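You operate a simulated robot arm through the tools that you are given. There is no shell and no other tool.

The job below is to be done with a simulated two-armed robot. You get a single attempt, and the scene is never put back.

TASK
Wind the cream gauge plate up into green, then back into yellow.
Fine: shut the blue knob and open the red handle first; use the large dark grey knob; shut the red handle last. The collar stays locked.

Only the result counts: the job must be done as asked and must still hold three seconds after the hand-in. Knocking over, shifting, dropping, spilling or breaking anything else fails it.

THE ROBOT
Two 6-joint arms with two-finger grippers on one trunk that stands fixed in place. Base frame: the origin is at the foot of the trunk, x ahead of it, y to its left, z up. Units: cm, degrees, N and s.
The left shoulder is at [6, 14.3, 90], the right one opposite. With the tool pointing down near the work surface each hand reaches from about 30 to 46 cm from the base axis, measured 20 degrees to its own side. Payload 2.45 kg a hand.
The TCP of each hand is the grasp point between the finger pads, 2.6 cm short of the fingertips. In the tool frame z runs along the fingers and y along their closing line. Largest opening 9.6 cm; the body of the gripper starts 6.9 cm behind the TCP.
Orientation is that of the tool frame in the base frame, as a unit quaternion [w, x, y, z]. With the fingers straight down and closing along the base's y, the tool's x points along the base's -x, its y along +y and its z along -z.

THE INTERFACE
- The arms move only by the tool move_arm. It takes "left_series", "right_series" or both (then of equal length, played together; a hand with none holds still); each is one flat list of numbers, 7 for each row, row after row: the shift along the tool's x, y, z in m, then the turn, a rotation vector about the tool's x, y, z in degrees, then the opening, from 0 (shut) to 1 (fully open). In form: [dx, dy, dz, ax, ay, az, gripper, dx, dy, dz, ax, ay, az, gripper, ...]. A call has 1 to 20 rows; each row shifts and turns the commanded pose from where the row before left it, along the tool's axes as they then stand. Rows are played at 5 a second. More than 5 cm and 8.6 degrees between two rows, or a gripper value outside its range, and nothing of the call is played. A pose out of reach is approached as far as the arm can. The call stops where the force on the tool passes 40 N (or 10 N more than at its start, if that is more) or the arm is blocked; 0.2 s more then pass. The fingers move at their own pace and stop on an object; they squeeze with about 29 N. The grip force told is the motor's: it shows also when the fingers shut on nothing. Time passes only in rows, and 0.2 s behind the last, so rows that do not move let the fingers close. It gives the time, the measured TCP pose, the force on the tool (base axes), the opening and the grip force at its end, in the units of the frame above (readings bear some noise), with the torque about the TCP (base axes, N m) and any sound that the robot's microphone picked up.
- Cameras (640 x 400 px; columns grow to the right, rows downward): "scene" is now at [13.64, 2.14, 152.36]; the picture's right is [0.38, -0.93, -0.00], its down [-0.60, -0.24, -0.76] and it looks along [0.71, 0.29, -0.65] (base axes); focal length 339 px, centre (320, 200). "left" rides on the left gripper at [8.2, -0.3, -9.8] in its tool frame; the picture's right is [0.04, 1.00, 0.00], its down [-0.73, 0.03, -0.68] and it looks along [-0.68, 0.03, 0.73] (tool axes); focal length 256 px, centre (320, 200). "right" rides on the right gripper at [8.2, 0.3, -9.8] in its tool frame; the picture's right is [-0.04, 1.00, 0.00], its down [-0.73, -0.03, -0.68] and it looks along [-0.68, -0.03, 0.73] (tool axes); focal length 256 px, centre (320, 200). There is no depth. A picture from a camera that has moved, and an enlarged one, comes with that camera's place and axes in the base frame and with its lens. The place of the scene camera against the robot may be out by one fixed shift of up to 1.8 cm in any direction.
- get_image(camera): a new picture of that camera. No time passes.
- move_column(by): slides the trunk up (or, below 0, down) by that many cm; the arms and the scene camera ride with it, the base frame stays. It gives what a move gives, with no picture.
- turn_head(pan, tilt): turns the head with the scene camera to pan (to the left, within 86 degrees either way) and tilt (down, from -29 to 69), counted from straight ahead of the robot. It gives what a move gives.
- enlarge(camera, box): a new picture of the part [left, top, right, bottom] of that camera's present view, enlarged. No time passes.
- sign_off(): hands the job in; it is judged then, once.

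Nothing tells you positions but the pictures and the camera data. Unless the task says otherwise, let go and move clear before handing in.

The tools are called after "Call:" as a command line: name --argument value ..., lists and objects as JSON in quotes. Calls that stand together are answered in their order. move_arm: Moves the arms, as the interface text tells. Its arguments: {"type":"object","properties":{"left_series":{"type":"array","items":{"type":"number"}},"right_series":{"type":"array","items":{"type":"number"}}},"required":[]} The other tools are called the same way: move_column (by) slides the trunk up or down; turn_head (pan, tilt) turns the head that bears the scene camera; get_image (camera) takes a picture; enlarge (camera, box) takes an enlarged picture of a part of a camera's view; sign_off () hands the job in.

At the start:

```text
time_s: 0.0
left_position: [29.6, 32.36, 123.99]
left_ee_rot: [0.0, 0.0, 1.0, -0.001]
left_force: [0.0, 0.4, 0.8]
left_wrist_torque: [-0.02, -0.01, -0.02]
left_opening: 9.6
left_grip_force: 0.1
right_position: [36.83, 1.18, 124.5]
right_ee_rot: [0.0, -0.001, 1.0, 0.0]
right_force: [0.6, 0.2, 0.4]
right_wrist_torque: [0.03, 0.01, 0.02]
right_opening: 9.59
right_grip_force: 0.1
trunk travel left (down, up): [-52.5, 6.5]
head pan, tilt: [22.2, 40.3]
```

scene: 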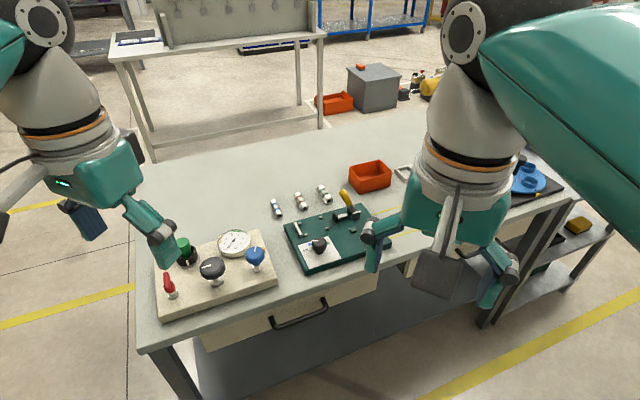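
right: 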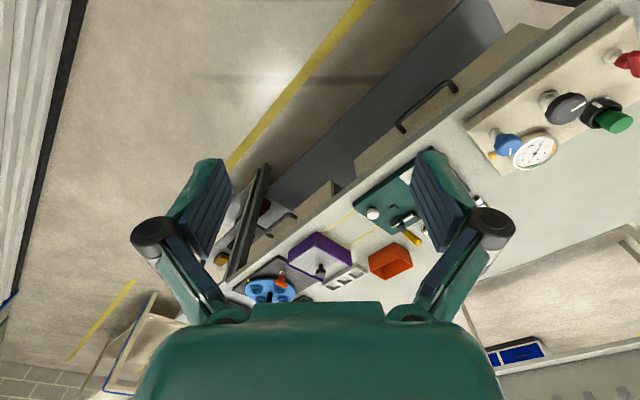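
left: 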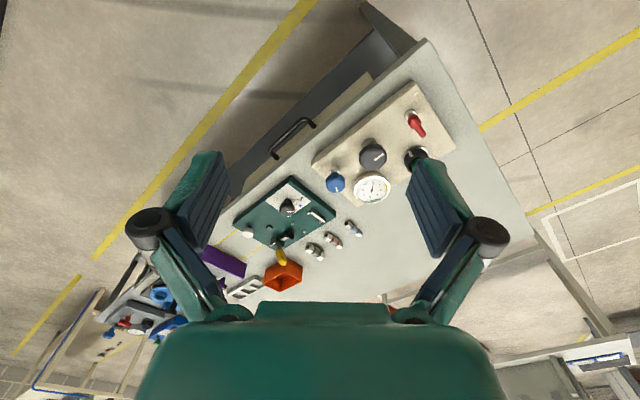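

I see a cream plate with a gauge, a red handle, a dark grey knob, a blue knob and a green knob (with black collar) on the bench to the left. I'll take enlarged views before moving.

Call:
enlarge --camera "scene" --box '[140, 210, 300, 330]'

Call:
enlarge --camera "left" --box '[300, 70, 470, 220]'

Call:
enlarge --camera "right" --box '[460, 20, 640, 180]'

```text
3.33 times, centred on (220, 270) of scene
camera zoom: at [13.64, 2.14, 152.36], right [0.38, -0.93, 0.0], down [-0.6, -0.24, -0.76], along [0.71, 0.29, -0.65], focal length 1130 px, centre (653, -33)
```

zoom: 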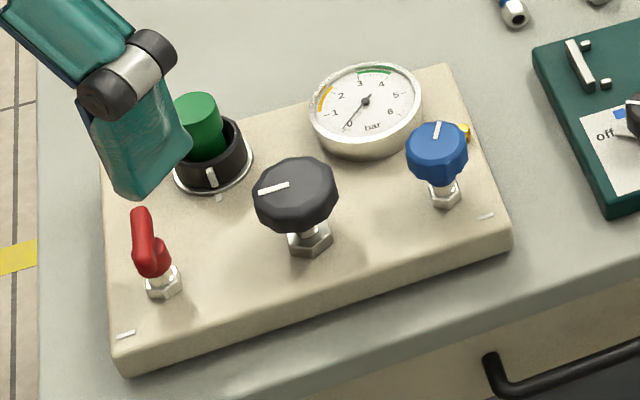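

```text
2.67 times, centred on (385, 145) of left
camera zoom: at [21.46, 31.99, 133.83], right [-0.04, 1.0, 0.0], down [0.73, 0.03, 0.68], along [0.68, 0.03, -0.73], focal length 683 px, centre (147, 347)
```

zoom: 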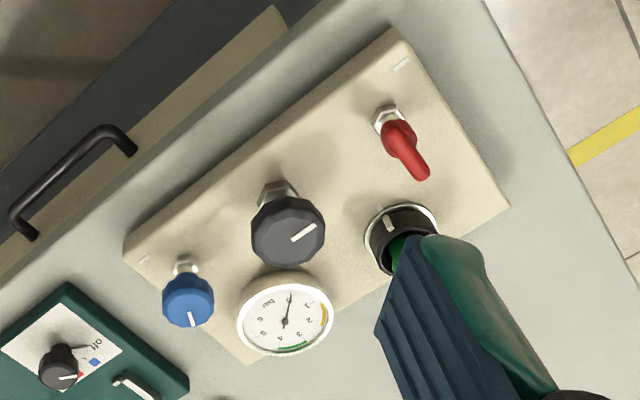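

```text
2.50 times, centred on (550, 100) of right
camera zoom: at [28.99, 1.62, 134.37], right [0.04, 1.0, 0.0], down [0.73, -0.03, 0.68], along [0.68, -0.03, -0.73], focal length 640 px, centre (-255, 450)
```

zoom: 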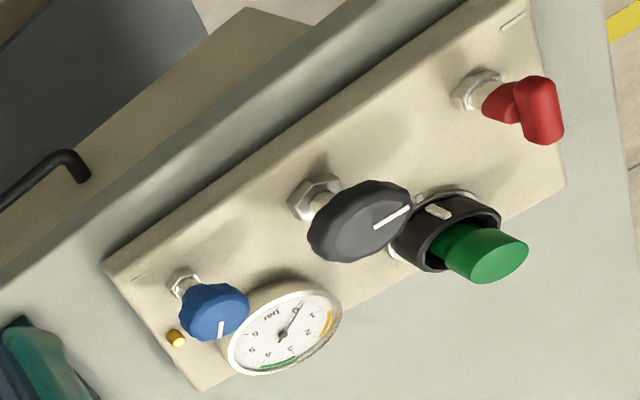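

The cream plate lies flat at about 45° to the robot. I estimate the blue knob at (56, 37, 91), grey knob at (50, 44, 90), red lever tip at (45, 53, 89.5), and the plate top at z≈83. I'll lower the trunk to bring the left arm within reach and look closer.

Call:
move_column --by -18

```text
time_s: 2.0
left_position: [29.62, 32.3, 106.0]
left_ee_rot: [0.0, 0.0, 1.0, 0.0]
left_force: [-0.5, -0.7, 0.6]
left_wrist_torque: [-0.02, -0.01, 0.02]
left_opening: 9.61
left_grip_force: 0.1
right_position: [36.98, 1.23, 106.57]
right_ee_rot: [0.0, 0.001, 1.0, -0.001]
right_force: [-0.7, -0.6, 0.0]
right_wrist_torque: [0.02, 0.03, 0.03]
right_opening: 9.61
right_grip_force: 0.1
trunk travel left (down, up): [-34.5, 24.5]
head pan, tilt: [22.2, 40.3]
```

The trunk is down and the left gripper is at z=106. I'll look again from this height.

Call:
get_image --camera "left"

Call:
get_image --camera "scene"

Call:
enlarge --camera "right" --box '[440, 0, 640, 125]'

```text
taken
camera left: at [21.44, 31.98, 115.88], right [-0.04, 1.0, 0.0], down [0.73, 0.03, 0.68], along [0.68, 0.03, -0.73], focal length 256 px, centre (320, 200)
```

left: 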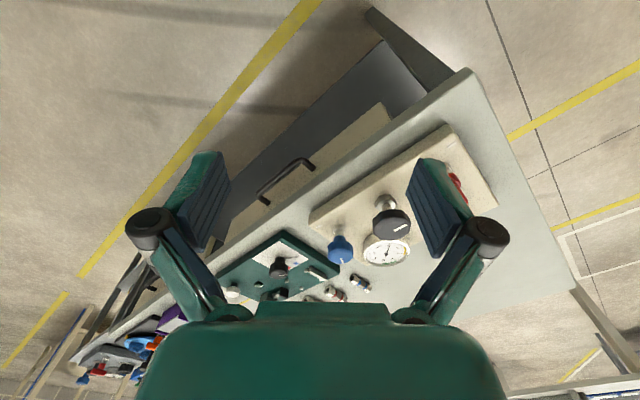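

```text
taken
camera scene: at [13.62, 2.13, 134.37], right [0.38, -0.93, 0.0], down [-0.6, -0.24, -0.76], along [0.71, 0.29, -0.65], focal length 339 px, centre (320, 200)
```

scene: 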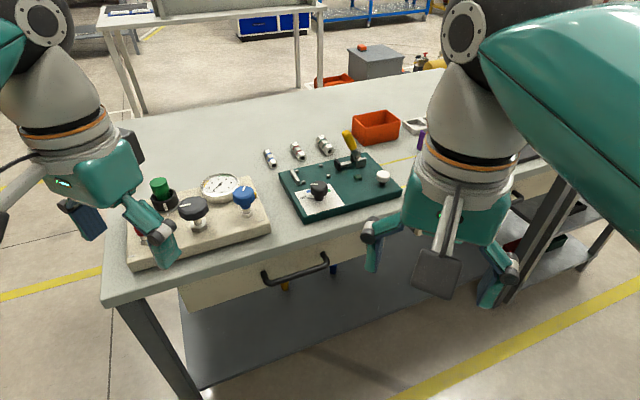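

```text
3.20 times, centred on (540, 62) of right
camera zoom: at [28.97, 1.61, 116.42], right [0.04, 1.0, 0.0], down [0.73, -0.03, 0.68], along [0.68, -0.03, -0.73], focal length 819 px, centre (-384, 640)
```

zoom: 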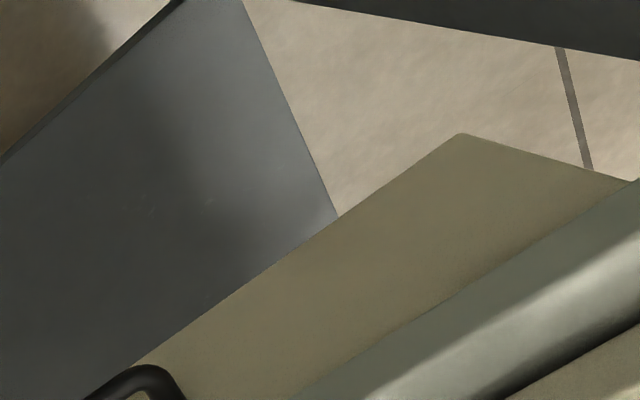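

The left arm's path above the plate is clear at this height. I'll move the left hand out to about (48, 38, 110) to check reach and get a closer view.

Call:
move_arm --left_series '[-0.023, 0.007, -0.005, 0, 0, 0, 1, -0.023, 0.007, -0.005, 0, 0, 0, 1, -0.023, 0.007, -0.005, 0, 0, 0, 1, -0.023, 0.007, -0.005, 0, 0, 0, 1, -0.023, 0.007, -0.005, 0, 0, 0, 1, -0.023, 0.007, -0.005, 0, 0, 0, 1, -0.023, 0.007, -0.005, 0, 0, 0, 1, -0.023, 0.007, -0.005, 0, 0, 0, 1]'

Call:
get_image --camera "left"

Call:
get_image --camera "scene"

```text
time_s: 3.8
left_position: [46.39, 37.21, 106.95]
left_ee_rot: [0.0, -0.001, 1.0, 0.001]
left_force: [0.0, 0.3, -0.6]
left_wrist_torque: [0.0, 0.02, -0.03]
left_opening: 9.59
left_grip_force: 0.1
left hand out of reach, approached as far as the arm can: row 7, 8
right_position: [37.16, 1.21, 106.53]
right_ee_rot: [-0.001, 0.0, 1.0, 0.0]
right_force: [1.0, 1.5, -0.5]
right_wrist_torque: [-0.02, 0.02, 0.02]
right_opening: 9.62
right_grip_force: 0.0
trunk travel left (down, up): [-34.5, 24.5]
head pan, tilt: [22.2, 40.3]
```

```text
taken
camera left: at [38.21, 36.83, 116.79], right [-0.04, 1.0, 0.0], down [0.73, 0.03, 0.68], along [0.68, 0.03, -0.73], focal length 256 px, centre (320, 200)
```

left: 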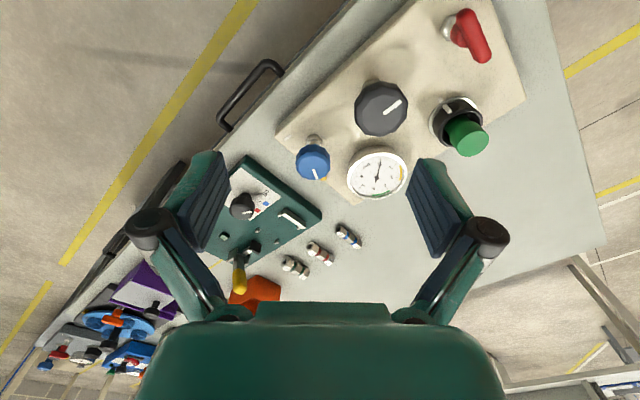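

```text
taken
camera scene: at [13.71, 2.15, 134.35], right [0.38, -0.93, 0.0], down [-0.6, -0.24, -0.76], along [0.71, 0.29, -0.65], focal length 339 px, centre (320, 200)
```

scene: 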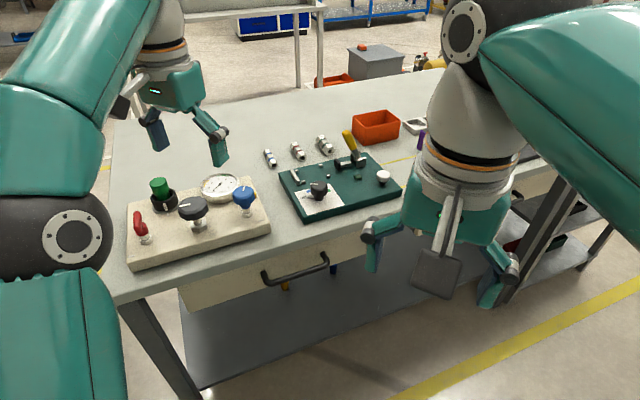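

Reach ran out at this trunk height, because the shoulder now sits below the wrist. I'll raise the trunk back up and lower the hand instead.

Call:
move_column --by 20

Call:
move_arm --left_series '[0, 0, 0.03, 0, 0, 0, 1, 0, 0, 0.03, 0, 0, 0, 1, 0, 0, 0.03, 0, 0, 0, 1, 0, 0, 0.03, 0, 0, 0, 1, 0, 0, 0.03, 0, 0, 0, 1]'

Call:
get_image --camera "left"

```text
time_s: 6.0
left_position: [46.4, 37.08, 126.9]
left_ee_rot: [0.001, 0.0, 1.0, -0.001]
left_force: [0.4, 0.2, -0.6]
left_wrist_torque: [0.0, -0.01, 0.0]
left_opening: 9.61
left_grip_force: 0.1
right_position: [37.21, 1.34, 126.56]
right_ee_rot: [0.0, 0.0, 1.0, 0.0]
right_force: [-0.1, -0.2, 0.2]
right_wrist_torque: [-0.01, -0.02, -0.03]
right_opening: 9.62
right_grip_force: 0.0
trunk travel left (down, up): [-54.5, 4.5]
head pan, tilt: [22.2, 40.3]
```

```text
time_s: 7.2
left_position: [46.43, 37.14, 111.91]
left_ee_rot: [0.0, 0.0, 1.0, 0.0]
left_force: [0.5, 0.9, -0.8]
left_wrist_torque: [0.02, 0.03, 0.02]
left_opening: 9.59
left_grip_force: 0.0
right_position: [37.08, 1.23, 126.54]
right_ee_rot: [-0.001, 0.0, 1.0, 0.001]
right_force: [0.6, 0.1, -0.2]
right_wrist_torque: [-0.02, 0.04, 0.03]
right_opening: 9.63
right_grip_force: 0.0
trunk travel left (down, up): [-54.5, 4.5]
head pan, tilt: [22.2, 40.3]
```

```text
taken
camera left: at [38.22, 36.77, 121.8], right [-0.04, 1.0, 0.0], down [0.73, 0.03, 0.68], along [0.68, 0.03, -0.73], focal length 256 px, centre (320, 200)
```

left: 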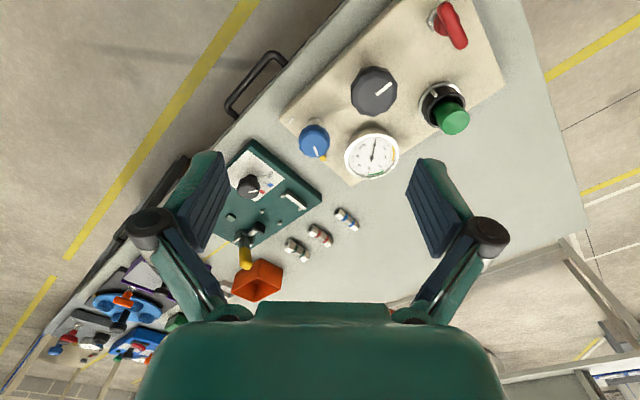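

The hand now has room to descend. I'll enlarge the plate for its markings before going on.

Call:
enlarge --camera "left" --box '[270, 90, 400, 190]'

Call:
enlarge --camera "left" --box '[380, 0, 510, 150]'

Call:
enlarge --camera "scene" --box '[140, 210, 300, 330]'

```text
4.00 times, centred on (335, 140) of left
camera zoom: at [38.22, 36.77, 121.8], right [-0.04, 1.0, 0.0], down [0.73, 0.03, 0.68], along [0.68, 0.03, -0.73], focal length 1024 px, centre (260, 440)
```

zoom: 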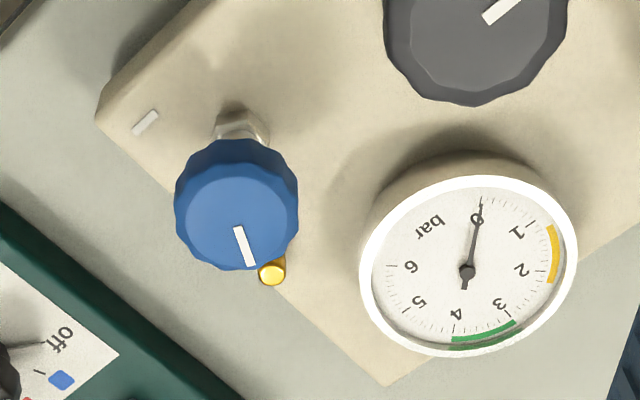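

```text
2.67 times, centred on (445, 75) of left
camera zoom: at [38.22, 36.77, 121.8], right [-0.04, 1.0, 0.0], down [0.73, 0.03, 0.68], along [0.68, 0.03, -0.73], focal length 683 px, centre (-13, 533)
```

zoom: 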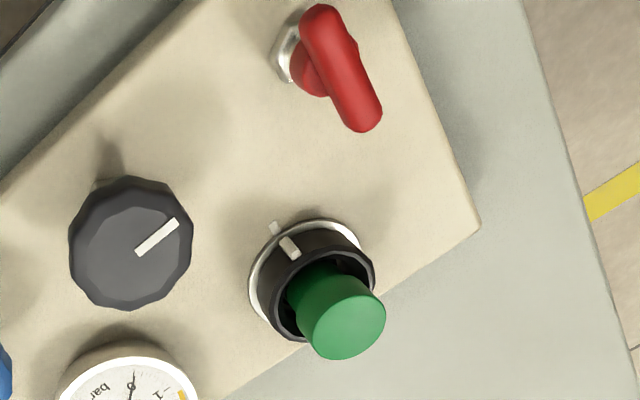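

```text
3.33 times, centred on (220, 270) of scene
camera zoom: at [13.7, 2.17, 154.35], right [0.38, -0.93, 0.0], down [-0.6, -0.24, -0.76], along [0.71, 0.29, -0.65], focal length 1130 px, centre (653, -33)
```

zoom: 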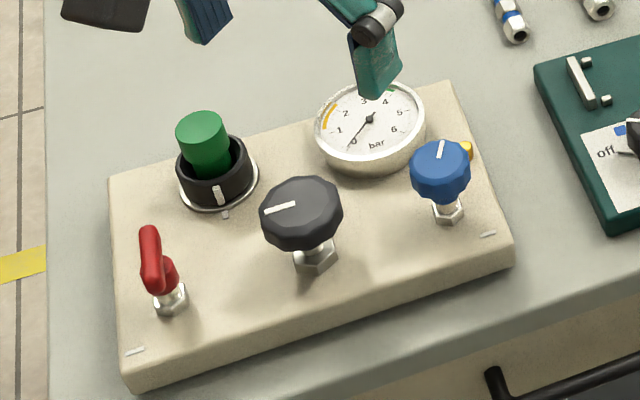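

The blue knob's axis is near (56.6, 36.7) with its top at z≈90.5, the grey knob near (50, 44), and the red T-bar near (42.7, 51), lying across the plate's long side. I'll hover above the blue knob to refine its position.

Call:
move_arm --left_series '[-0.0204, -0.001, 0.016, 0, 0, 0, 1, -0.0204, -0.001, 0.016, 0, 0, 0, 1, -0.0204, -0.001, 0.016, 0, 0, 0, 1, -0.0204, -0.001, 0.016, 0, 0, 0, 1, -0.0204, 0, 0.016, 0, 0, 0, 1]'

Call:
get_image --camera "left"

Call:
get_image --camera "scene"

```text
time_s: 8.4
left_position: [56.64, 36.77, 103.79]
left_ee_rot: [0.0, 0.0, 1.0, 0.0]
left_force: [-0.2, 0.2, 0.2]
left_wrist_torque: [-0.05, 0.01, -0.02]
left_opening: 9.57
left_grip_force: 0.1
right_position: [37.22, 1.25, 126.58]
right_ee_rot: [-0.001, 0.0, 1.0, 0.0]
right_force: [-0.1, 0.2, -0.7]
right_wrist_torque: [-0.04, -0.02, 0.01]
right_opening: 9.59
right_grip_force: 0.1
trunk travel left (down, up): [-54.5, 4.5]
head pan, tilt: [22.2, 40.3]
```

```text
taken
camera left: at [48.54, 36.38, 113.74], right [-0.04, 1.0, 0.0], down [0.73, 0.03, 0.68], along [0.68, 0.03, -0.73], focal length 256 px, centre (320, 200)
```

left: 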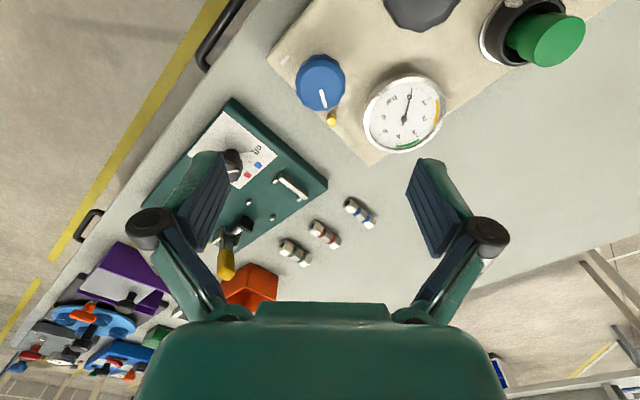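

```text
taken
camera scene: at [13.8, 2.16, 154.34], right [0.38, -0.93, 0.0], down [-0.6, -0.24, -0.76], along [0.7, 0.29, -0.65], focal length 339 px, centre (320, 200)
```

scene: 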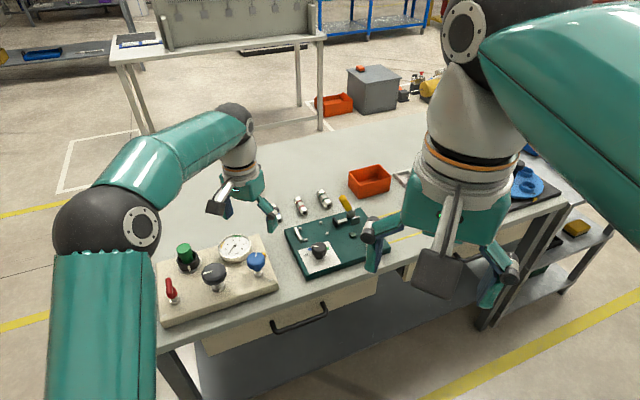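

The blue knob lines up with my estimate, within a few millimetres. I'll enlarge to refine.

Call:
enlarge --camera "left" --box '[260, 30, 380, 140]'

Call:
enlarge --camera "scene" --box '[220, 230, 300, 290]'

```text
3.64 times, centred on (320, 85) of left
camera zoom: at [48.54, 36.38, 113.74], right [-0.04, 1.0, 0.0], down [0.73, 0.03, 0.68], along [0.68, 0.03, -0.73], focal length 931 px, centre (320, 618)
```

zoom: 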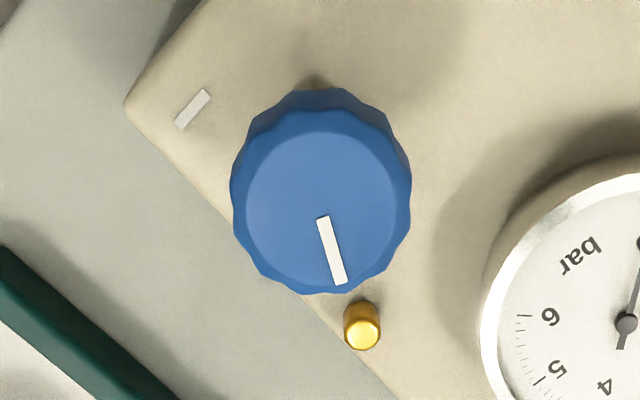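

```text
6.67 times, centred on (260, 260) of scene
camera zoom: at [13.8, 2.16, 154.34], right [0.38, -0.93, 0.0], down [-0.6, -0.24, -0.76], along [0.7, 0.29, -0.65], focal length 2261 px, centre (720, -200)
```

zoom: 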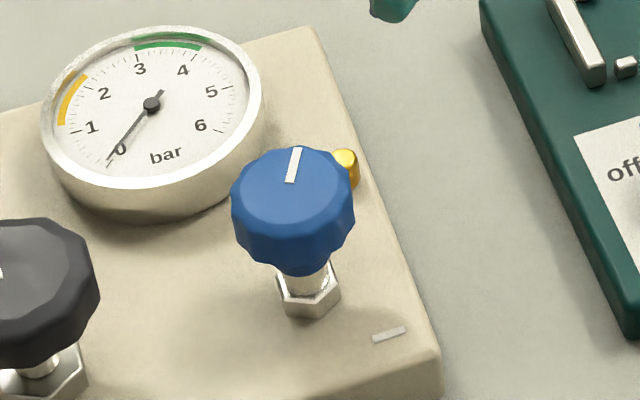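

The blue knob's axis is (56.6, 36.8), diameter about 4.4 cm, spanning z≈87.7–90.4. I'll yaw the hand about 50° counter-clockwise, narrow the fingers and descend to just above it.

Call:
move_arm --left_series '[0, 0, 0, 0, 0, -8.3, 0.8, 0, 0, 0, 0, 0, -8.3, 0.8, 0, 0, 0, 0, 0, -8.3, 0.8, 0, 0, 0, 0, 0, -8.3, 0.8, 0, 0, 0, 0, 0, -8.3, 0.8, 0, 0, 0, 0, 0, -8.3, 0.8, 0, 0, 0.025, 0, 0, 0, 0.8, 0, 0, 0.025, 0, 0, 0, 0.8, 0, 0, 0.02, 0, 0, 0, 0.8]'

Call:
get_image --camera "left"

Call:
enlarge --camera "scene" --box '[140, 190, 300, 310]'

```text
time_s: 10.4
left_position: [56.53, 36.88, 96.96]
left_ee_rot: [0.001, -0.421, 0.907, -0.001]
left_force: [0.8, 0.9, -0.1]
left_wrist_torque: [0.0, 0.0, 0.01]
left_opening: 7.69
left_grip_force: 0.0
right_position: [37.06, 1.33, 126.55]
right_ee_rot: [-0.001, 0.0, 1.0, 0.0]
right_force: [-0.3, 0.1, 0.1]
right_wrist_torque: [0.01, -0.02, 0.0]
right_opening: 9.6
right_grip_force: 0.1
trunk travel left (down, up): [-54.5, 4.5]
head pan, tilt: [22.2, 40.3]
```

```text
taken
camera left: at [51.55, 30.41, 106.77], right [-0.79, 0.61, 0.0], down [0.45, 0.58, 0.68], along [0.42, 0.54, -0.73], focal length 256 px, centre (320, 200)
```

left: 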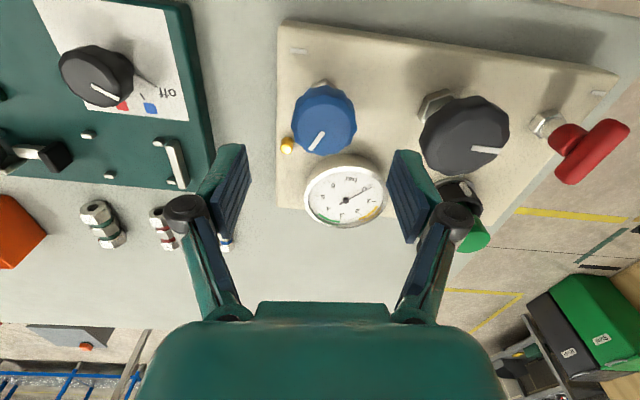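

```text
3.33 times, centred on (220, 250) of scene
camera zoom: at [13.71, 2.16, 154.35], right [0.38, -0.93, 0.0], down [-0.6, -0.24, -0.76], along [0.71, 0.29, -0.65], focal length 1130 px, centre (653, 33)
```

zoom: 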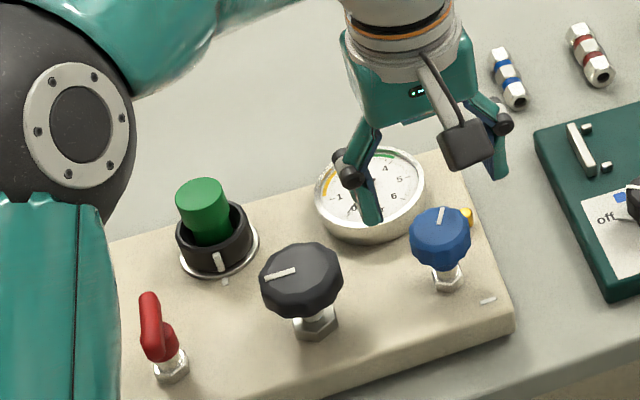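

The hand is 6 cm above the knob; I'll check centring more closely.

Call:
enlarge --camera "left" --box '[264, 66, 384, 170]'

```text
3.85 times, centred on (324, 118) of left
camera zoom: at [51.55, 30.41, 106.77], right [-0.79, 0.61, 0.0], down [0.45, 0.58, 0.68], along [0.42, 0.54, -0.73], focal length 985 px, centre (305, 515)
```

zoom: 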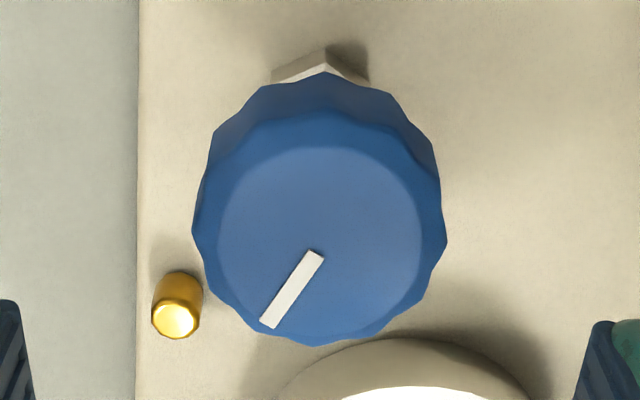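

Combining the two views, the blue knob's axis is (56.2, 36.85) with its top at z≈91.5. I'll shift 3 mm, descend to z=90 and close.

Call:
move_arm --left_series '[0.0024, 0.0023, 0.02, 0, 0, 0, 0.8, 0, 0, 0.02, 0, 0, 0, 0.8, 0, 0, 0.015, 0, 0, 0, 0.8, 0, 0, 0.0146, 0, 0, 0, 0.8, 0, 0, 0, 0, 0, 0, 0.8]'

Call:
get_image --camera "left"

Call:
enlarge --camera "scene" --box '[200, 200, 320, 290]'

```text
time_s: 11.6
left_position: [56.2, 36.67, 90.0]
left_ee_rot: [0.001, -0.421, 0.907, 0.001]
left_force: [-0.5, -0.3, 0.3]
left_wrist_torque: [0.02, 0.01, 0.01]
left_opening: 7.7
left_grip_force: 0.2
right_position: [37.11, 1.32, 126.69]
right_ee_rot: [0.001, 0.0, 1.0, 0.0]
right_force: [0.5, -0.8, 0.8]
right_wrist_torque: [-0.01, 0.0, 0.0]
right_opening: 9.61
right_grip_force: 0.1
trunk travel left (down, up): [-54.5, 4.5]
head pan, tilt: [22.2, 40.3]
```

```text
taken
camera left: at [51.19, 30.26, 99.86], right [-0.79, 0.61, 0.0], down [0.45, 0.58, 0.68], along [0.42, 0.54, -0.73], focal length 256 px, centre (320, 200)
```

left: 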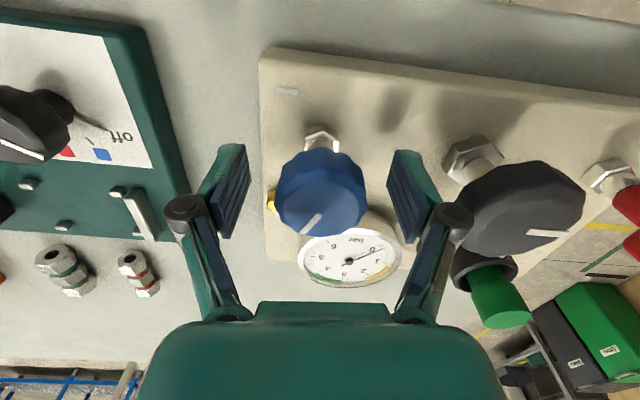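

```text
4.44 times, centred on (260, 245) of scene
camera zoom: at [13.66, 2.13, 154.36], right [0.38, -0.93, 0.0], down [-0.6, -0.24, -0.76], along [0.71, 0.29, -0.65], focal length 1507 px, centre (587, 0)
```

zoom: 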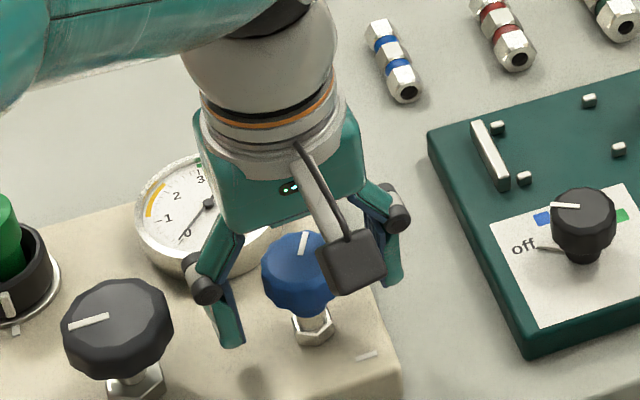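

The knob is centred between the fingers. I'll close on it.

Call:
move_arm --left_series '[0, 0, 0, 0, 0, 0, 0.5, 0, 0, 0, 0, 0, 0, 0.3, 0, 0, 0, 0, 0, 0, 0.3, 0, 0, 0, 0, 0, 0, 0.3]'

Call:
get_image --camera "left"

```text
time_s: 12.6
left_position: [56.14, 36.96, 90.03]
left_ee_rot: [0.0, -0.422, 0.907, 0.0]
left_force: [-2.5, 2.2, 0.1]
left_wrist_torque: [0.06, 0.18, -0.04]
left_opening: 4.0
left_grip_force: 44.9
right_position: [37.1, 1.28, 126.6]
right_ee_rot: [0.001, -0.001, 1.0, 0.0]
right_force: [-0.6, -0.1, 0.3]
right_wrist_torque: [0.01, 0.0, 0.0]
right_opening: 9.58
right_grip_force: 0.0
trunk travel left (down, up): [-54.5, 4.5]
head pan, tilt: [22.2, 40.3]
```

```text
taken
camera left: at [51.16, 30.3, 99.89], right [-0.79, 0.61, 0.0], down [0.45, 0.58, 0.68], along [0.42, 0.54, -0.73], focal length 256 px, centre (320, 200)
```

left: 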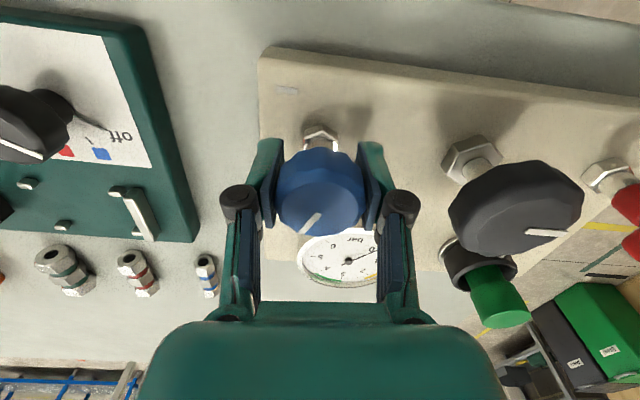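

Gripped at 4.0 cm with little side force. I'll turn it clockwise by a small test amount and watch the torque.

Call:
move_arm --left_series '[0, 0.0005, 0, 0, 0, 6, 0.3, 0, 0, 0, 0, 0, 6, 0.3, 0, 0, 0, 0, 0, 6, 0.3]'

Call:
get_image --camera "left"

```text
time_s: 13.4
left_position: [56.09, 36.88, 90.03]
left_ee_rot: [0.001, -0.273, 0.962, 0.0]
left_force: [-2.7, 1.3, -0.9]
left_wrist_torque: [-0.07, -0.1, 0.02]
left_opening: 3.99
left_grip_force: 45.1
right_position: [37.09, 1.22, 126.58]
right_ee_rot: [-0.001, 0.0, 1.0, 0.0]
right_force: [0.7, 0.0, -0.1]
right_wrist_torque: [0.03, 0.01, 0.0]
right_opening: 9.6
right_grip_force: 0.0
trunk travel left (down, up): [-54.5, 4.5]
head pan, tilt: [22.2, 40.3]
```

```text
taken
camera left: at [49.42, 32.17, 99.89], right [-0.56, 0.83, 0.0], down [0.61, 0.41, 0.68], along [0.56, 0.38, -0.73], focal length 256 px, centre (320, 200)
```

left: 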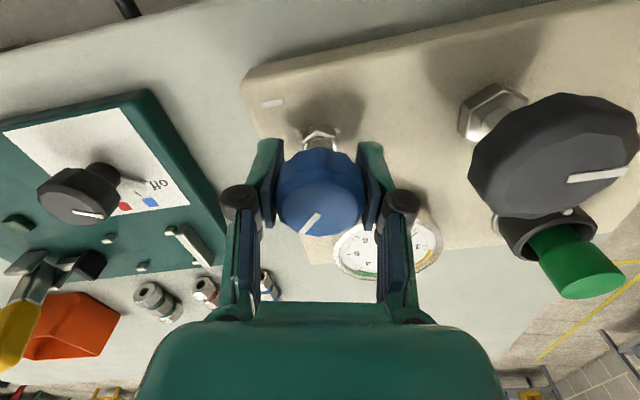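

The knob turns freely with the hand. I'll continue clockwise.

Call:
move_arm --left_series '[0, 0, 0, 0, 0, 7, 0.3, 0, 0, 0, 0, 0, 7, 0.3, 0, 0, 0, 0, 0, 7, 0.3, 0, 0, 0, 0, 0, 7, 0.3, 0, 0, 0, 0, 0, 7, 0.3, 0, 0, 0, 0, 0, 7, 0.3]'

Call:
get_image --camera "left"

```text
time_s: 14.8
left_position: [56.15, 36.62, 90.18]
left_ee_rot: [-0.001, 0.091, 0.996, 0.0]
left_force: [-4.2, -4.3, -4.0]
left_wrist_torque: [-0.16, -0.29, 0.04]
left_opening: 3.99
left_grip_force: 45.1
right_position: [37.09, 1.2, 126.6]
right_ee_rot: [0.0, 0.0, 1.0, -0.001]
right_force: [-0.1, -0.1, -0.2]
right_wrist_torque: [-0.02, -0.01, -0.01]
right_opening: 9.57
right_grip_force: 0.0
trunk travel left (down, up): [-54.5, 4.5]
head pan, tilt: [22.2, 40.3]
```

```text
taken
camera left: at [48.11, 37.84, 99.89], right [0.14, 0.99, 0.0], down [0.73, -0.1, 0.68], along [0.67, -0.09, -0.73], focal length 256 px, centre (320, 200)
```

left: 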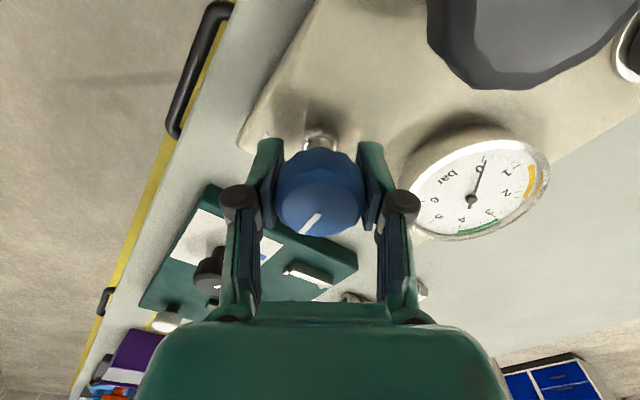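

Still turning with only small forces. I'll nudge to relieve the side load and keep turning.

Call:
move_arm --left_series '[0.0006, -0.0009, 0.001, 0, 0, 7, 0.3, 0, 0, 0, 0, 0, 7, 0.3, 0, 0, 0, 0, 0, 7, 0.3, 0, 0, 0, 0, 0, 7, 0.3, 0, 0, 0, 0, 0, 7, 0.3, 0, 0, 0, 0, 0, 7, 0.3]'

Call:
get_image --camera "left"

```text
time_s: 16.2
left_position: [56.2, 36.55, 90.0]
left_ee_rot: [0.001, 0.441, 0.898, 0.001]
left_force: [0.2, 0.1, -0.1]
left_wrist_torque: [0.1, 0.0, 0.59]
left_opening: 4.01
left_grip_force: 44.7
right_position: [37.19, 1.31, 126.61]
right_ee_rot: [0.0, 0.0, 1.0, 0.0]
right_force: [0.9, -0.1, 0.3]
right_wrist_torque: [0.0, 0.01, -0.01]
right_opening: 9.6
right_grip_force: 0.0
trunk travel left (down, up): [-54.5, 4.5]
head pan, tilt: [22.2, 40.3]
```

```text
taken
camera left: at [50.91, 42.93, 99.78], right [0.77, 0.64, 0.0], down [0.47, -0.56, 0.68], along [0.44, -0.52, -0.73], focal length 256 px, centre (320, 200)
```

left: 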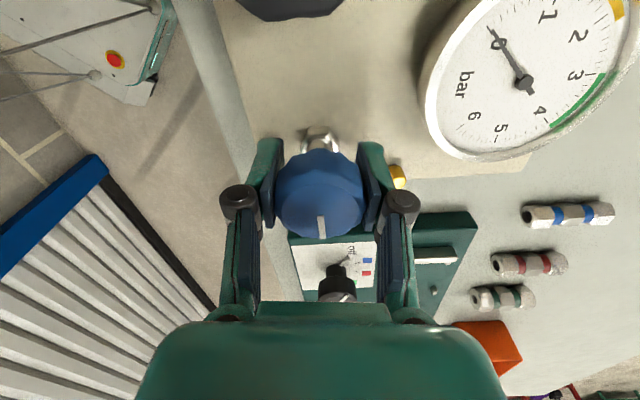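

The torque rose to 0.59 N·m and the knob slipped in the fingers, so the blue knob is at its clockwise stop. I'll release it and rise clear.

Call:
move_arm --left_series '[0, 0, 0, 0, 0, 0, 0.5, 0, 0, 0, 0, 0, 0, 0.8, 0, 0, 0, 0, 0, 0, 0.8, 0, 0, -0.02, 0, 0, 0, 0.8, 0, 0, -0.025, 0, 0, 0, 0.8, 0, 0, -0.025, 0, 0, 0, 0.8]'

Call:
get_image --camera "left"

Call:
enlarge --camera "scene" --box '[140, 200, 300, 320]'

```text
time_s: 17.6
left_position: [56.08, 36.75, 97.07]
left_ee_rot: [0.0, 0.44, 0.898, 0.0]
left_force: [0.6, -0.5, -0.3]
left_wrist_torque: [0.0, 0.0, 0.0]
left_opening: 7.69
left_grip_force: 0.1
right_position: [37.12, 1.29, 126.56]
right_ee_rot: [0.0, 0.0, 1.0, 0.0]
right_force: [-0.2, -0.5, 0.0]
right_wrist_torque: [0.01, 0.01, 0.0]
right_opening: 9.62
right_grip_force: 0.1
trunk travel left (down, up): [-54.5, 4.5]
head pan, tilt: [22.2, 40.3]
```

```text
taken
camera left: at [50.85, 42.81, 106.82], right [0.76, 0.64, 0.0], down [0.47, -0.56, 0.68], along [0.44, -0.52, -0.73], focal length 256 px, centre (320, 200)
```

left: 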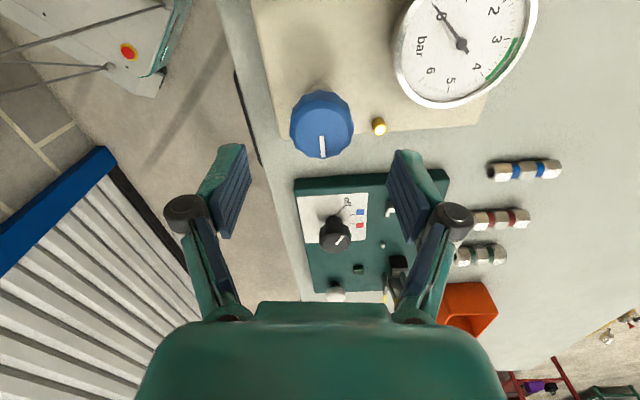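

```text
3.33 times, centred on (220, 260) of scene
camera zoom: at [13.63, 2.12, 154.36], right [0.38, -0.93, 0.0], down [-0.6, -0.24, -0.76], along [0.71, 0.29, -0.65], focal length 1130 px, centre (653, 0)
```

zoom: 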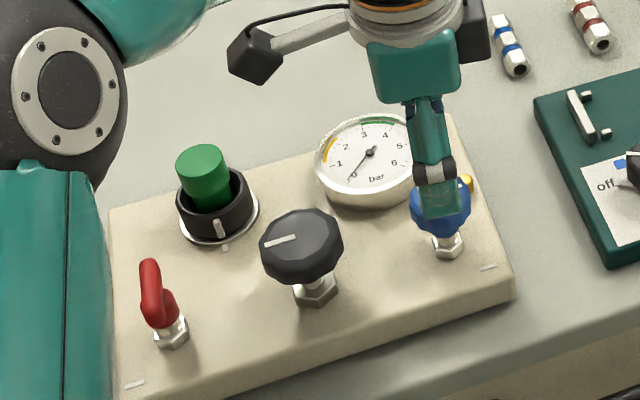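

The blue knob is shut. Next I'll rise, yaw to align with the red T-bar (lying along base 45°) and move above it.

Call:
move_arm --left_series '[0, 0, -0.04, 0, 0, 0, 1, 0, 0, -0.04, 0, 0, 0, 1, 0, 0, 0, 0, 0, -8.1, 1, 0, 0, 0, 0, 0, -8.1, 1, 0, 0, 0, 0, 0, -8.1, 1, 0, 0, 0, 0, 0, -8.1, 1, 0, 0, 0, 0, 0, -8.1, 1, 0, 0, 0, 0, 0, -8.1, 1, 0, 0, 0, 0, 0, -8.1, 1, 0, 0, 0, 0, 0, -8.1, 1, 0, 0, 0, 0, 0, -8.1, 1, 0, 0, 0, 0, 0, -8.1, 1, 0, 0, 0, 0, 0, -8.1, 1, 0, 0, 0, 0, 0, -8.1, 1]'

Call:
move_arm --left_series '[-0.001, 0.028, 0, 0, 0, 0, 0.9, -0.001, 0.028, 0, 0, 0, 0, 0.9, -0.001, 0.028, 0, 0, 0, 0, 0.9, -0.001, 0.028, 0, 0, 0, 0, 0.9, 0, 0.028, 0, 0, 0, 0, 0.9, 0, 0.028, 0, 0, 0, 0, 0.9, 0, 0.027, 0, 0, 0, 0, 0.9]'

Call:
get_image --camera "left"

Call:
get_image --camera "scene"

```text
time_s: 20.6
left_position: [56.14, 36.78, 105.02]
left_ee_rot: [0.001, -0.384, 0.923, 0.0]
left_force: [-1.2, 0.4, -0.3]
left_wrist_torque: [0.03, -0.02, -0.01]
left_opening: 9.6
left_grip_force: 0.1
right_position: [37.11, 1.3, 126.57]
right_ee_rot: [0.001, 0.0, 1.0, 0.0]
right_force: [0.7, -1.1, -0.1]
right_wrist_torque: [0.02, -0.01, 0.03]
right_opening: 9.58
right_grip_force: 0.1
trunk travel left (down, up): [-54.5, 4.5]
head pan, tilt: [22.2, 40.3]
```

```text
time_s: 22.2
left_position: [42.62, 51.01, 104.99]
left_ee_rot: [0.001, -0.382, 0.924, -0.001]
left_force: [-0.5, 0.1, -0.4]
left_wrist_torque: [0.0, -0.01, -0.01]
left_opening: 8.66
left_grip_force: 0.1
right_position: [37.18, 1.25, 126.63]
right_ee_rot: [0.001, -0.001, 1.0, 0.0]
right_force: [0.1, -0.2, 0.7]
right_wrist_torque: [0.01, -0.04, 0.0]
right_opening: 9.61
right_grip_force: 0.0
trunk travel left (down, up): [-54.5, 4.5]
head pan, tilt: [22.2, 40.3]
```

```text
taken
camera left: at [36.99, 44.83, 114.82], right [-0.73, 0.68, 0.0], down [0.5, 0.54, 0.68], along [0.46, 0.5, -0.73], focal length 256 px, centre (320, 200)
```

left: 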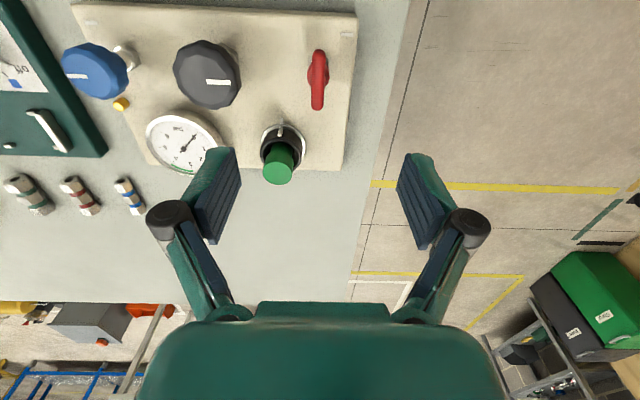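

```text
taken
camera scene: at [13.6, 2.18, 154.36], right [0.38, -0.93, 0.0], down [-0.6, -0.24, -0.76], along [0.71, 0.29, -0.65], focal length 339 px, centre (320, 200)
```

scene: 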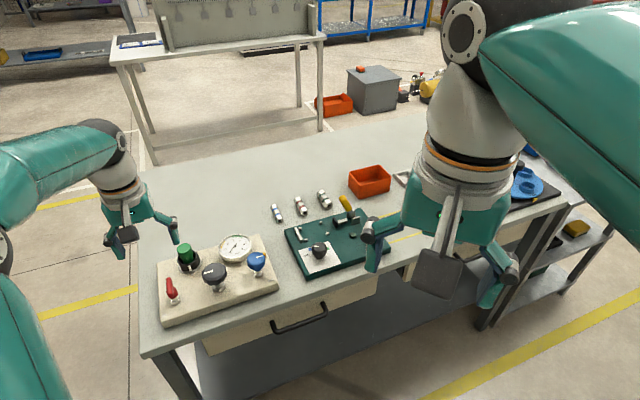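

The red T-bar is directly below and runs along the tool's x axis. I'll enlarge to refine.

Call:
enlarge --camera "left" --box '[260, 30, 380, 130]'

Call:
enlarge --camera "scene" --box '[140, 230, 220, 330]'

```text
4.00 times, centred on (320, 80) of left
camera zoom: at [36.99, 44.83, 114.82], right [-0.73, 0.68, 0.0], down [0.5, 0.54, 0.68], along [0.46, 0.5, -0.73], focal length 1024 px, centre (320, 680)
```

zoom: 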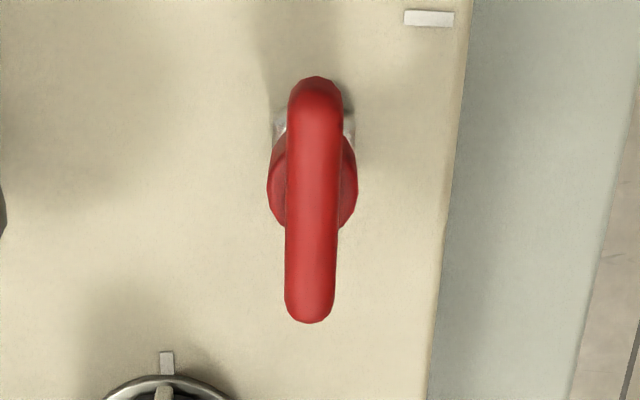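

```text
4.00 times, centred on (180, 280) of scene
camera zoom: at [13.6, 2.18, 154.36], right [0.38, -0.93, 0.0], down [-0.6, -0.24, -0.76], along [0.71, 0.29, -0.65], focal length 1357 px, centre (880, -120)
```

zoom: 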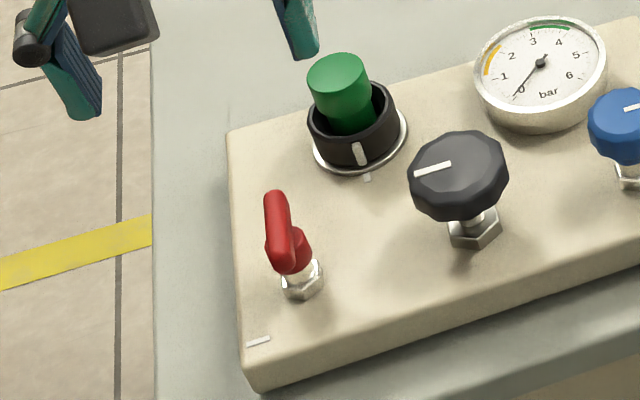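

The bar centre is about (42.5, 50.65), its top at z≈90.4, with a wider hub below it. I'll descend so just the fingertips straddle the bar (TCP z=91.6).

Call:
move_arm --left_series '[0.003, -0.0016, 0.03, 0, 0, 0, 0.6, 0, 0, 0.03, 0, 0, 0, 0.6, 0, 0, 0.03, 0, 0, 0, 0.6, 0, 0, 0.024, 0, 0, 0, 0.6, 0, 0, 0.02, 0, 0, 0, 0.5, 0, 0, 0, 0, 0, 0, 0.4]'

Call:
get_image --camera "left"

Call:
enlarge --camera "scene" --box '[120, 210, 240, 330]'

```text
time_s: 23.6
left_position: [42.6, 50.54, 91.53]
left_ee_rot: [0.001, -0.382, 0.924, 0.0]
left_force: [-0.4, 0.0, -1.0]
left_wrist_torque: [0.02, -0.01, -0.01]
left_opening: 3.84
left_grip_force: 0.0
right_position: [37.11, 1.21, 126.48]
right_ee_rot: [0.0, 0.0, 1.0, 0.0]
right_force: [-0.1, -0.2, 0.4]
right_wrist_torque: [0.01, -0.03, 0.0]
right_opening: 9.58
right_grip_force: 0.0
trunk travel left (down, up): [-54.5, 4.5]
head pan, tilt: [22.2, 40.3]
```

```text
taken
camera left: at [36.93, 44.45, 101.38], right [-0.73, 0.68, 0.0], down [0.5, 0.54, 0.68], along [0.46, 0.5, -0.73], focal length 256 px, centre (320, 200)
```

left: 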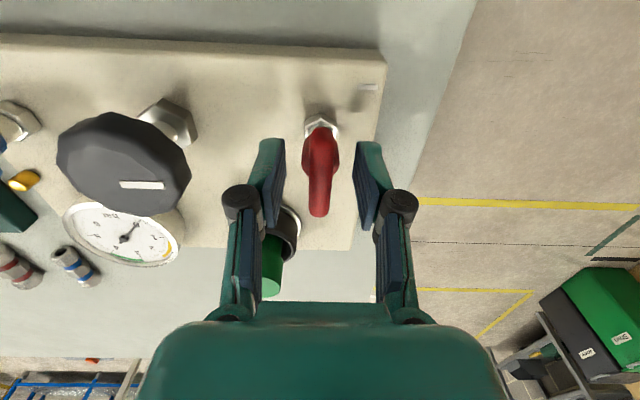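

```text
3.33 times, centred on (180, 270) of scene
camera zoom: at [13.64, 2.12, 154.36], right [0.38, -0.93, 0.0], down [-0.6, -0.24, -0.76], along [0.71, 0.29, -0.65], focal length 1130 px, centre (787, -33)
```

zoom: 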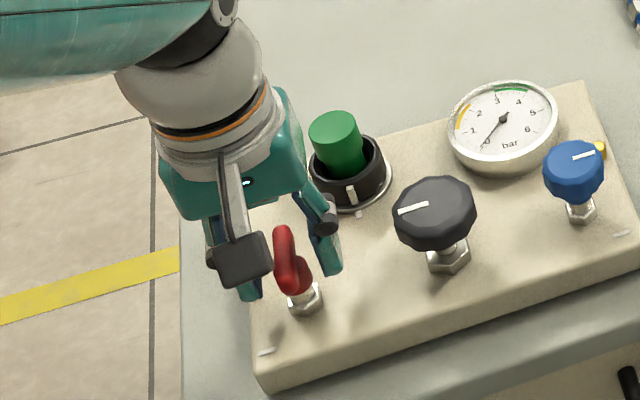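

The bar is centred between the fingers. I'll close on it.

Call:
move_arm --left_series '[0, 0, 0, 0, 0, 0, 0.2, 0, 0, 0, 0, 0, 0, 0.05, 0, 0, 0, 0, 0, 0, 0.05]'

Call:
get_image --camera "left"

```text
time_s: 24.4
left_position: [42.43, 50.47, 91.58]
left_ee_rot: [0.001, -0.383, 0.924, 0.001]
left_force: [-0.8, 0.6, -3.3]
left_wrist_torque: [0.28, -0.15, -0.01]
left_opening: 2.06
left_grip_force: 44.9
right_position: [37.11, 1.19, 126.6]
right_ee_rot: [0.0, 0.0, 1.0, 0.0]
right_force: [0.9, 0.7, -0.2]
right_wrist_torque: [-0.02, -0.03, -0.01]
right_opening: 9.6
right_grip_force: 0.0
trunk travel left (down, up): [-54.5, 4.5]
head pan, tilt: [22.2, 40.3]
```

```text
taken
camera left: at [36.94, 44.49, 101.38], right [-0.73, 0.68, 0.0], down [0.5, 0.54, 0.68], along [0.46, 0.5, -0.73], focal length 256 px, centre (320, 200)
```

left: 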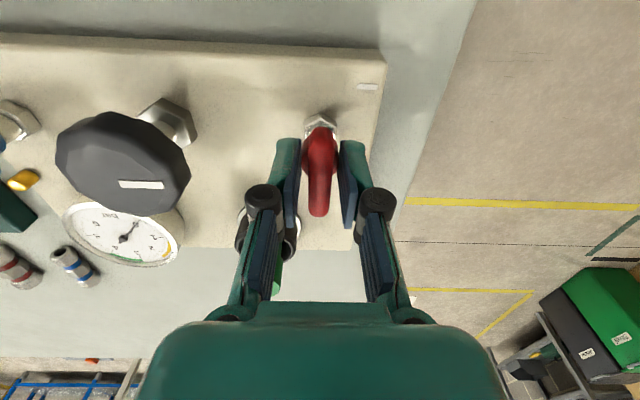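

The fingertips caught the wider hub (2.06 cm). I'll open, rise 0.8 cm and close on the bar only.

Call:
move_arm --left_series '[0, 0, 0, 0, 0, 0, 0.35, 0, 0, -0.004, 0, 0, 0, 0.35, 0, 0, -0.004, 0, 0, 0, 0.35, 0, 0, 0, 0, 0, 0, 0.1, 0, 0, 0, 0, 0, 0, 0.05, 0, 0, 0, 0, 0, 0, 0.05]'

Call:
get_image --camera "left"

```text
time_s: 25.8
left_position: [42.5, 50.54, 92.36]
left_ee_rot: [0.0, -0.382, 0.924, 0.001]
left_force: [-1.1, 2.7, 3.4]
left_wrist_torque: [-0.53, 0.67, -0.03]
left_opening: 1.18
left_grip_force: 38.8
right_position: [37.14, 1.23, 126.58]
right_ee_rot: [0.001, 0.0, 1.0, 0.0]
right_force: [0.5, 0.7, 0.1]
right_wrist_torque: [-0.01, 0.01, 0.01]
right_opening: 9.61
right_grip_force: 0.1
trunk travel left (down, up): [-54.5, 4.5]
head pan, tilt: [22.2, 40.3]
```

```text
taken
camera left: at [36.92, 44.46, 102.25], right [-0.74, 0.68, 0.0], down [0.5, 0.54, 0.68], along [0.46, 0.5, -0.73], focal length 256 px, centre (320, 200)
```

left: 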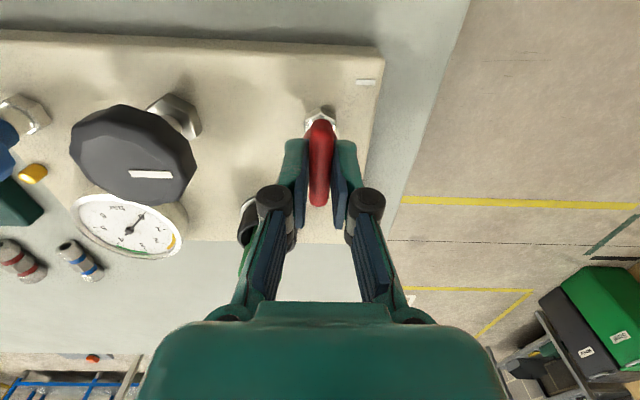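

Gripping only the bar now (1.18 cm). I'll test a small counter-clockwise turn (opening direction) and watch the torque.

Call:
move_arm --left_series '[0, 0, 0, 0, 0, -4, 0.05, 0, 0, 0, 0, 0, -4, 0.05]'

Call:
get_image --camera "left"

```text
time_s: 26.4
left_position: [42.51, 50.5, 92.46]
left_ee_rot: [0.002, -0.447, 0.894, -0.001]
left_force: [-2.6, 4.8, 5.0]
left_wrist_torque: [-0.82, 0.79, -0.03]
left_opening: 1.21
left_grip_force: 38.5
right_position: [37.12, 1.27, 126.61]
right_ee_rot: [0.0, -0.001, 1.0, 0.001]
right_force: [-0.8, -0.3, -0.9]
right_wrist_torque: [-0.02, 0.0, -0.01]
right_opening: 9.59
right_grip_force: 0.0
trunk travel left (down, up): [-54.5, 4.5]
head pan, tilt: [22.2, 40.3]
```

```text
taken
camera left: at [37.81, 43.75, 102.25], right [-0.82, 0.57, 0.0], down [0.42, 0.6, 0.68], along [0.39, 0.56, -0.73], focal length 256 px, centre (320, 200)
```

left: 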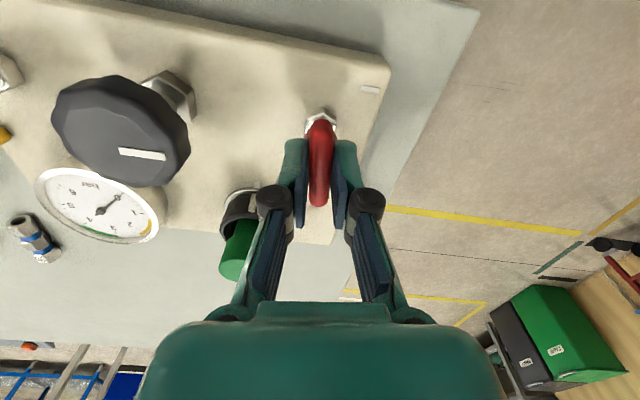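

It moved freely counter-clockwise. I'll continue.

Call:
move_arm --left_series '[0, 0, -0.0005, 0, 0, -7, 0.05, 0, 0, 0, 0, 0, -7, 0.05, 0, 0, 0, 0, 0, -7, 0.05, 0, 0, 0, 0, 0, -7, 0.05, 0, 0, 0, 0, 0, -7, 0.05, 0, 0, 0, 0, 0, -7, 0.05]'

Call:
get_image --camera "left"

Call:
get_image --camera "scene"

```text
time_s: 27.8
left_position: [42.4, 50.6, 92.46]
left_ee_rot: [-0.001, 0.738, -0.675, 0.001]
left_force: [-8.4, 5.4, 1.2]
left_wrist_torque: [1.26, 0.31, -0.1]
left_opening: 1.19
left_grip_force: 39.2
right_position: [36.94, 1.32, 126.63]
right_ee_rot: [0.0, -0.001, 1.0, 0.0]
right_force: [1.1, -0.7, 0.3]
right_wrist_torque: [-0.03, -0.02, -0.05]
right_opening: 9.62
right_grip_force: 0.1
trunk travel left (down, up): [-54.5, 4.5]
head pan, tilt: [22.2, 40.3]
```

```text
taken
camera left: at [43.47, 42.38, 102.26], right [-0.99, -0.13, 0.0], down [-0.1, 0.73, 0.68], along [-0.09, 0.67, -0.73], focal length 256 px, centre (320, 200)
```

left: 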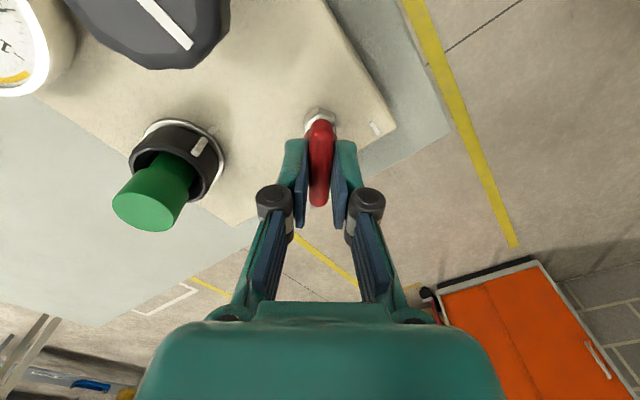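

```text
taken
camera scene: at [13.53, 2.18, 154.37], right [0.38, -0.93, 0.0], down [-0.6, -0.24, -0.76], along [0.71, 0.29, -0.65], focal length 339 px, centre (320, 200)
```

scene: 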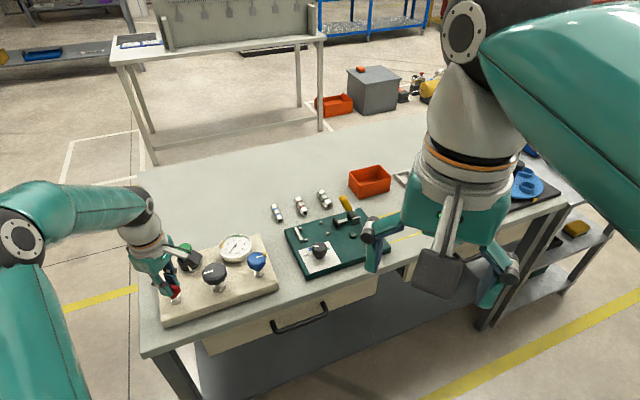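

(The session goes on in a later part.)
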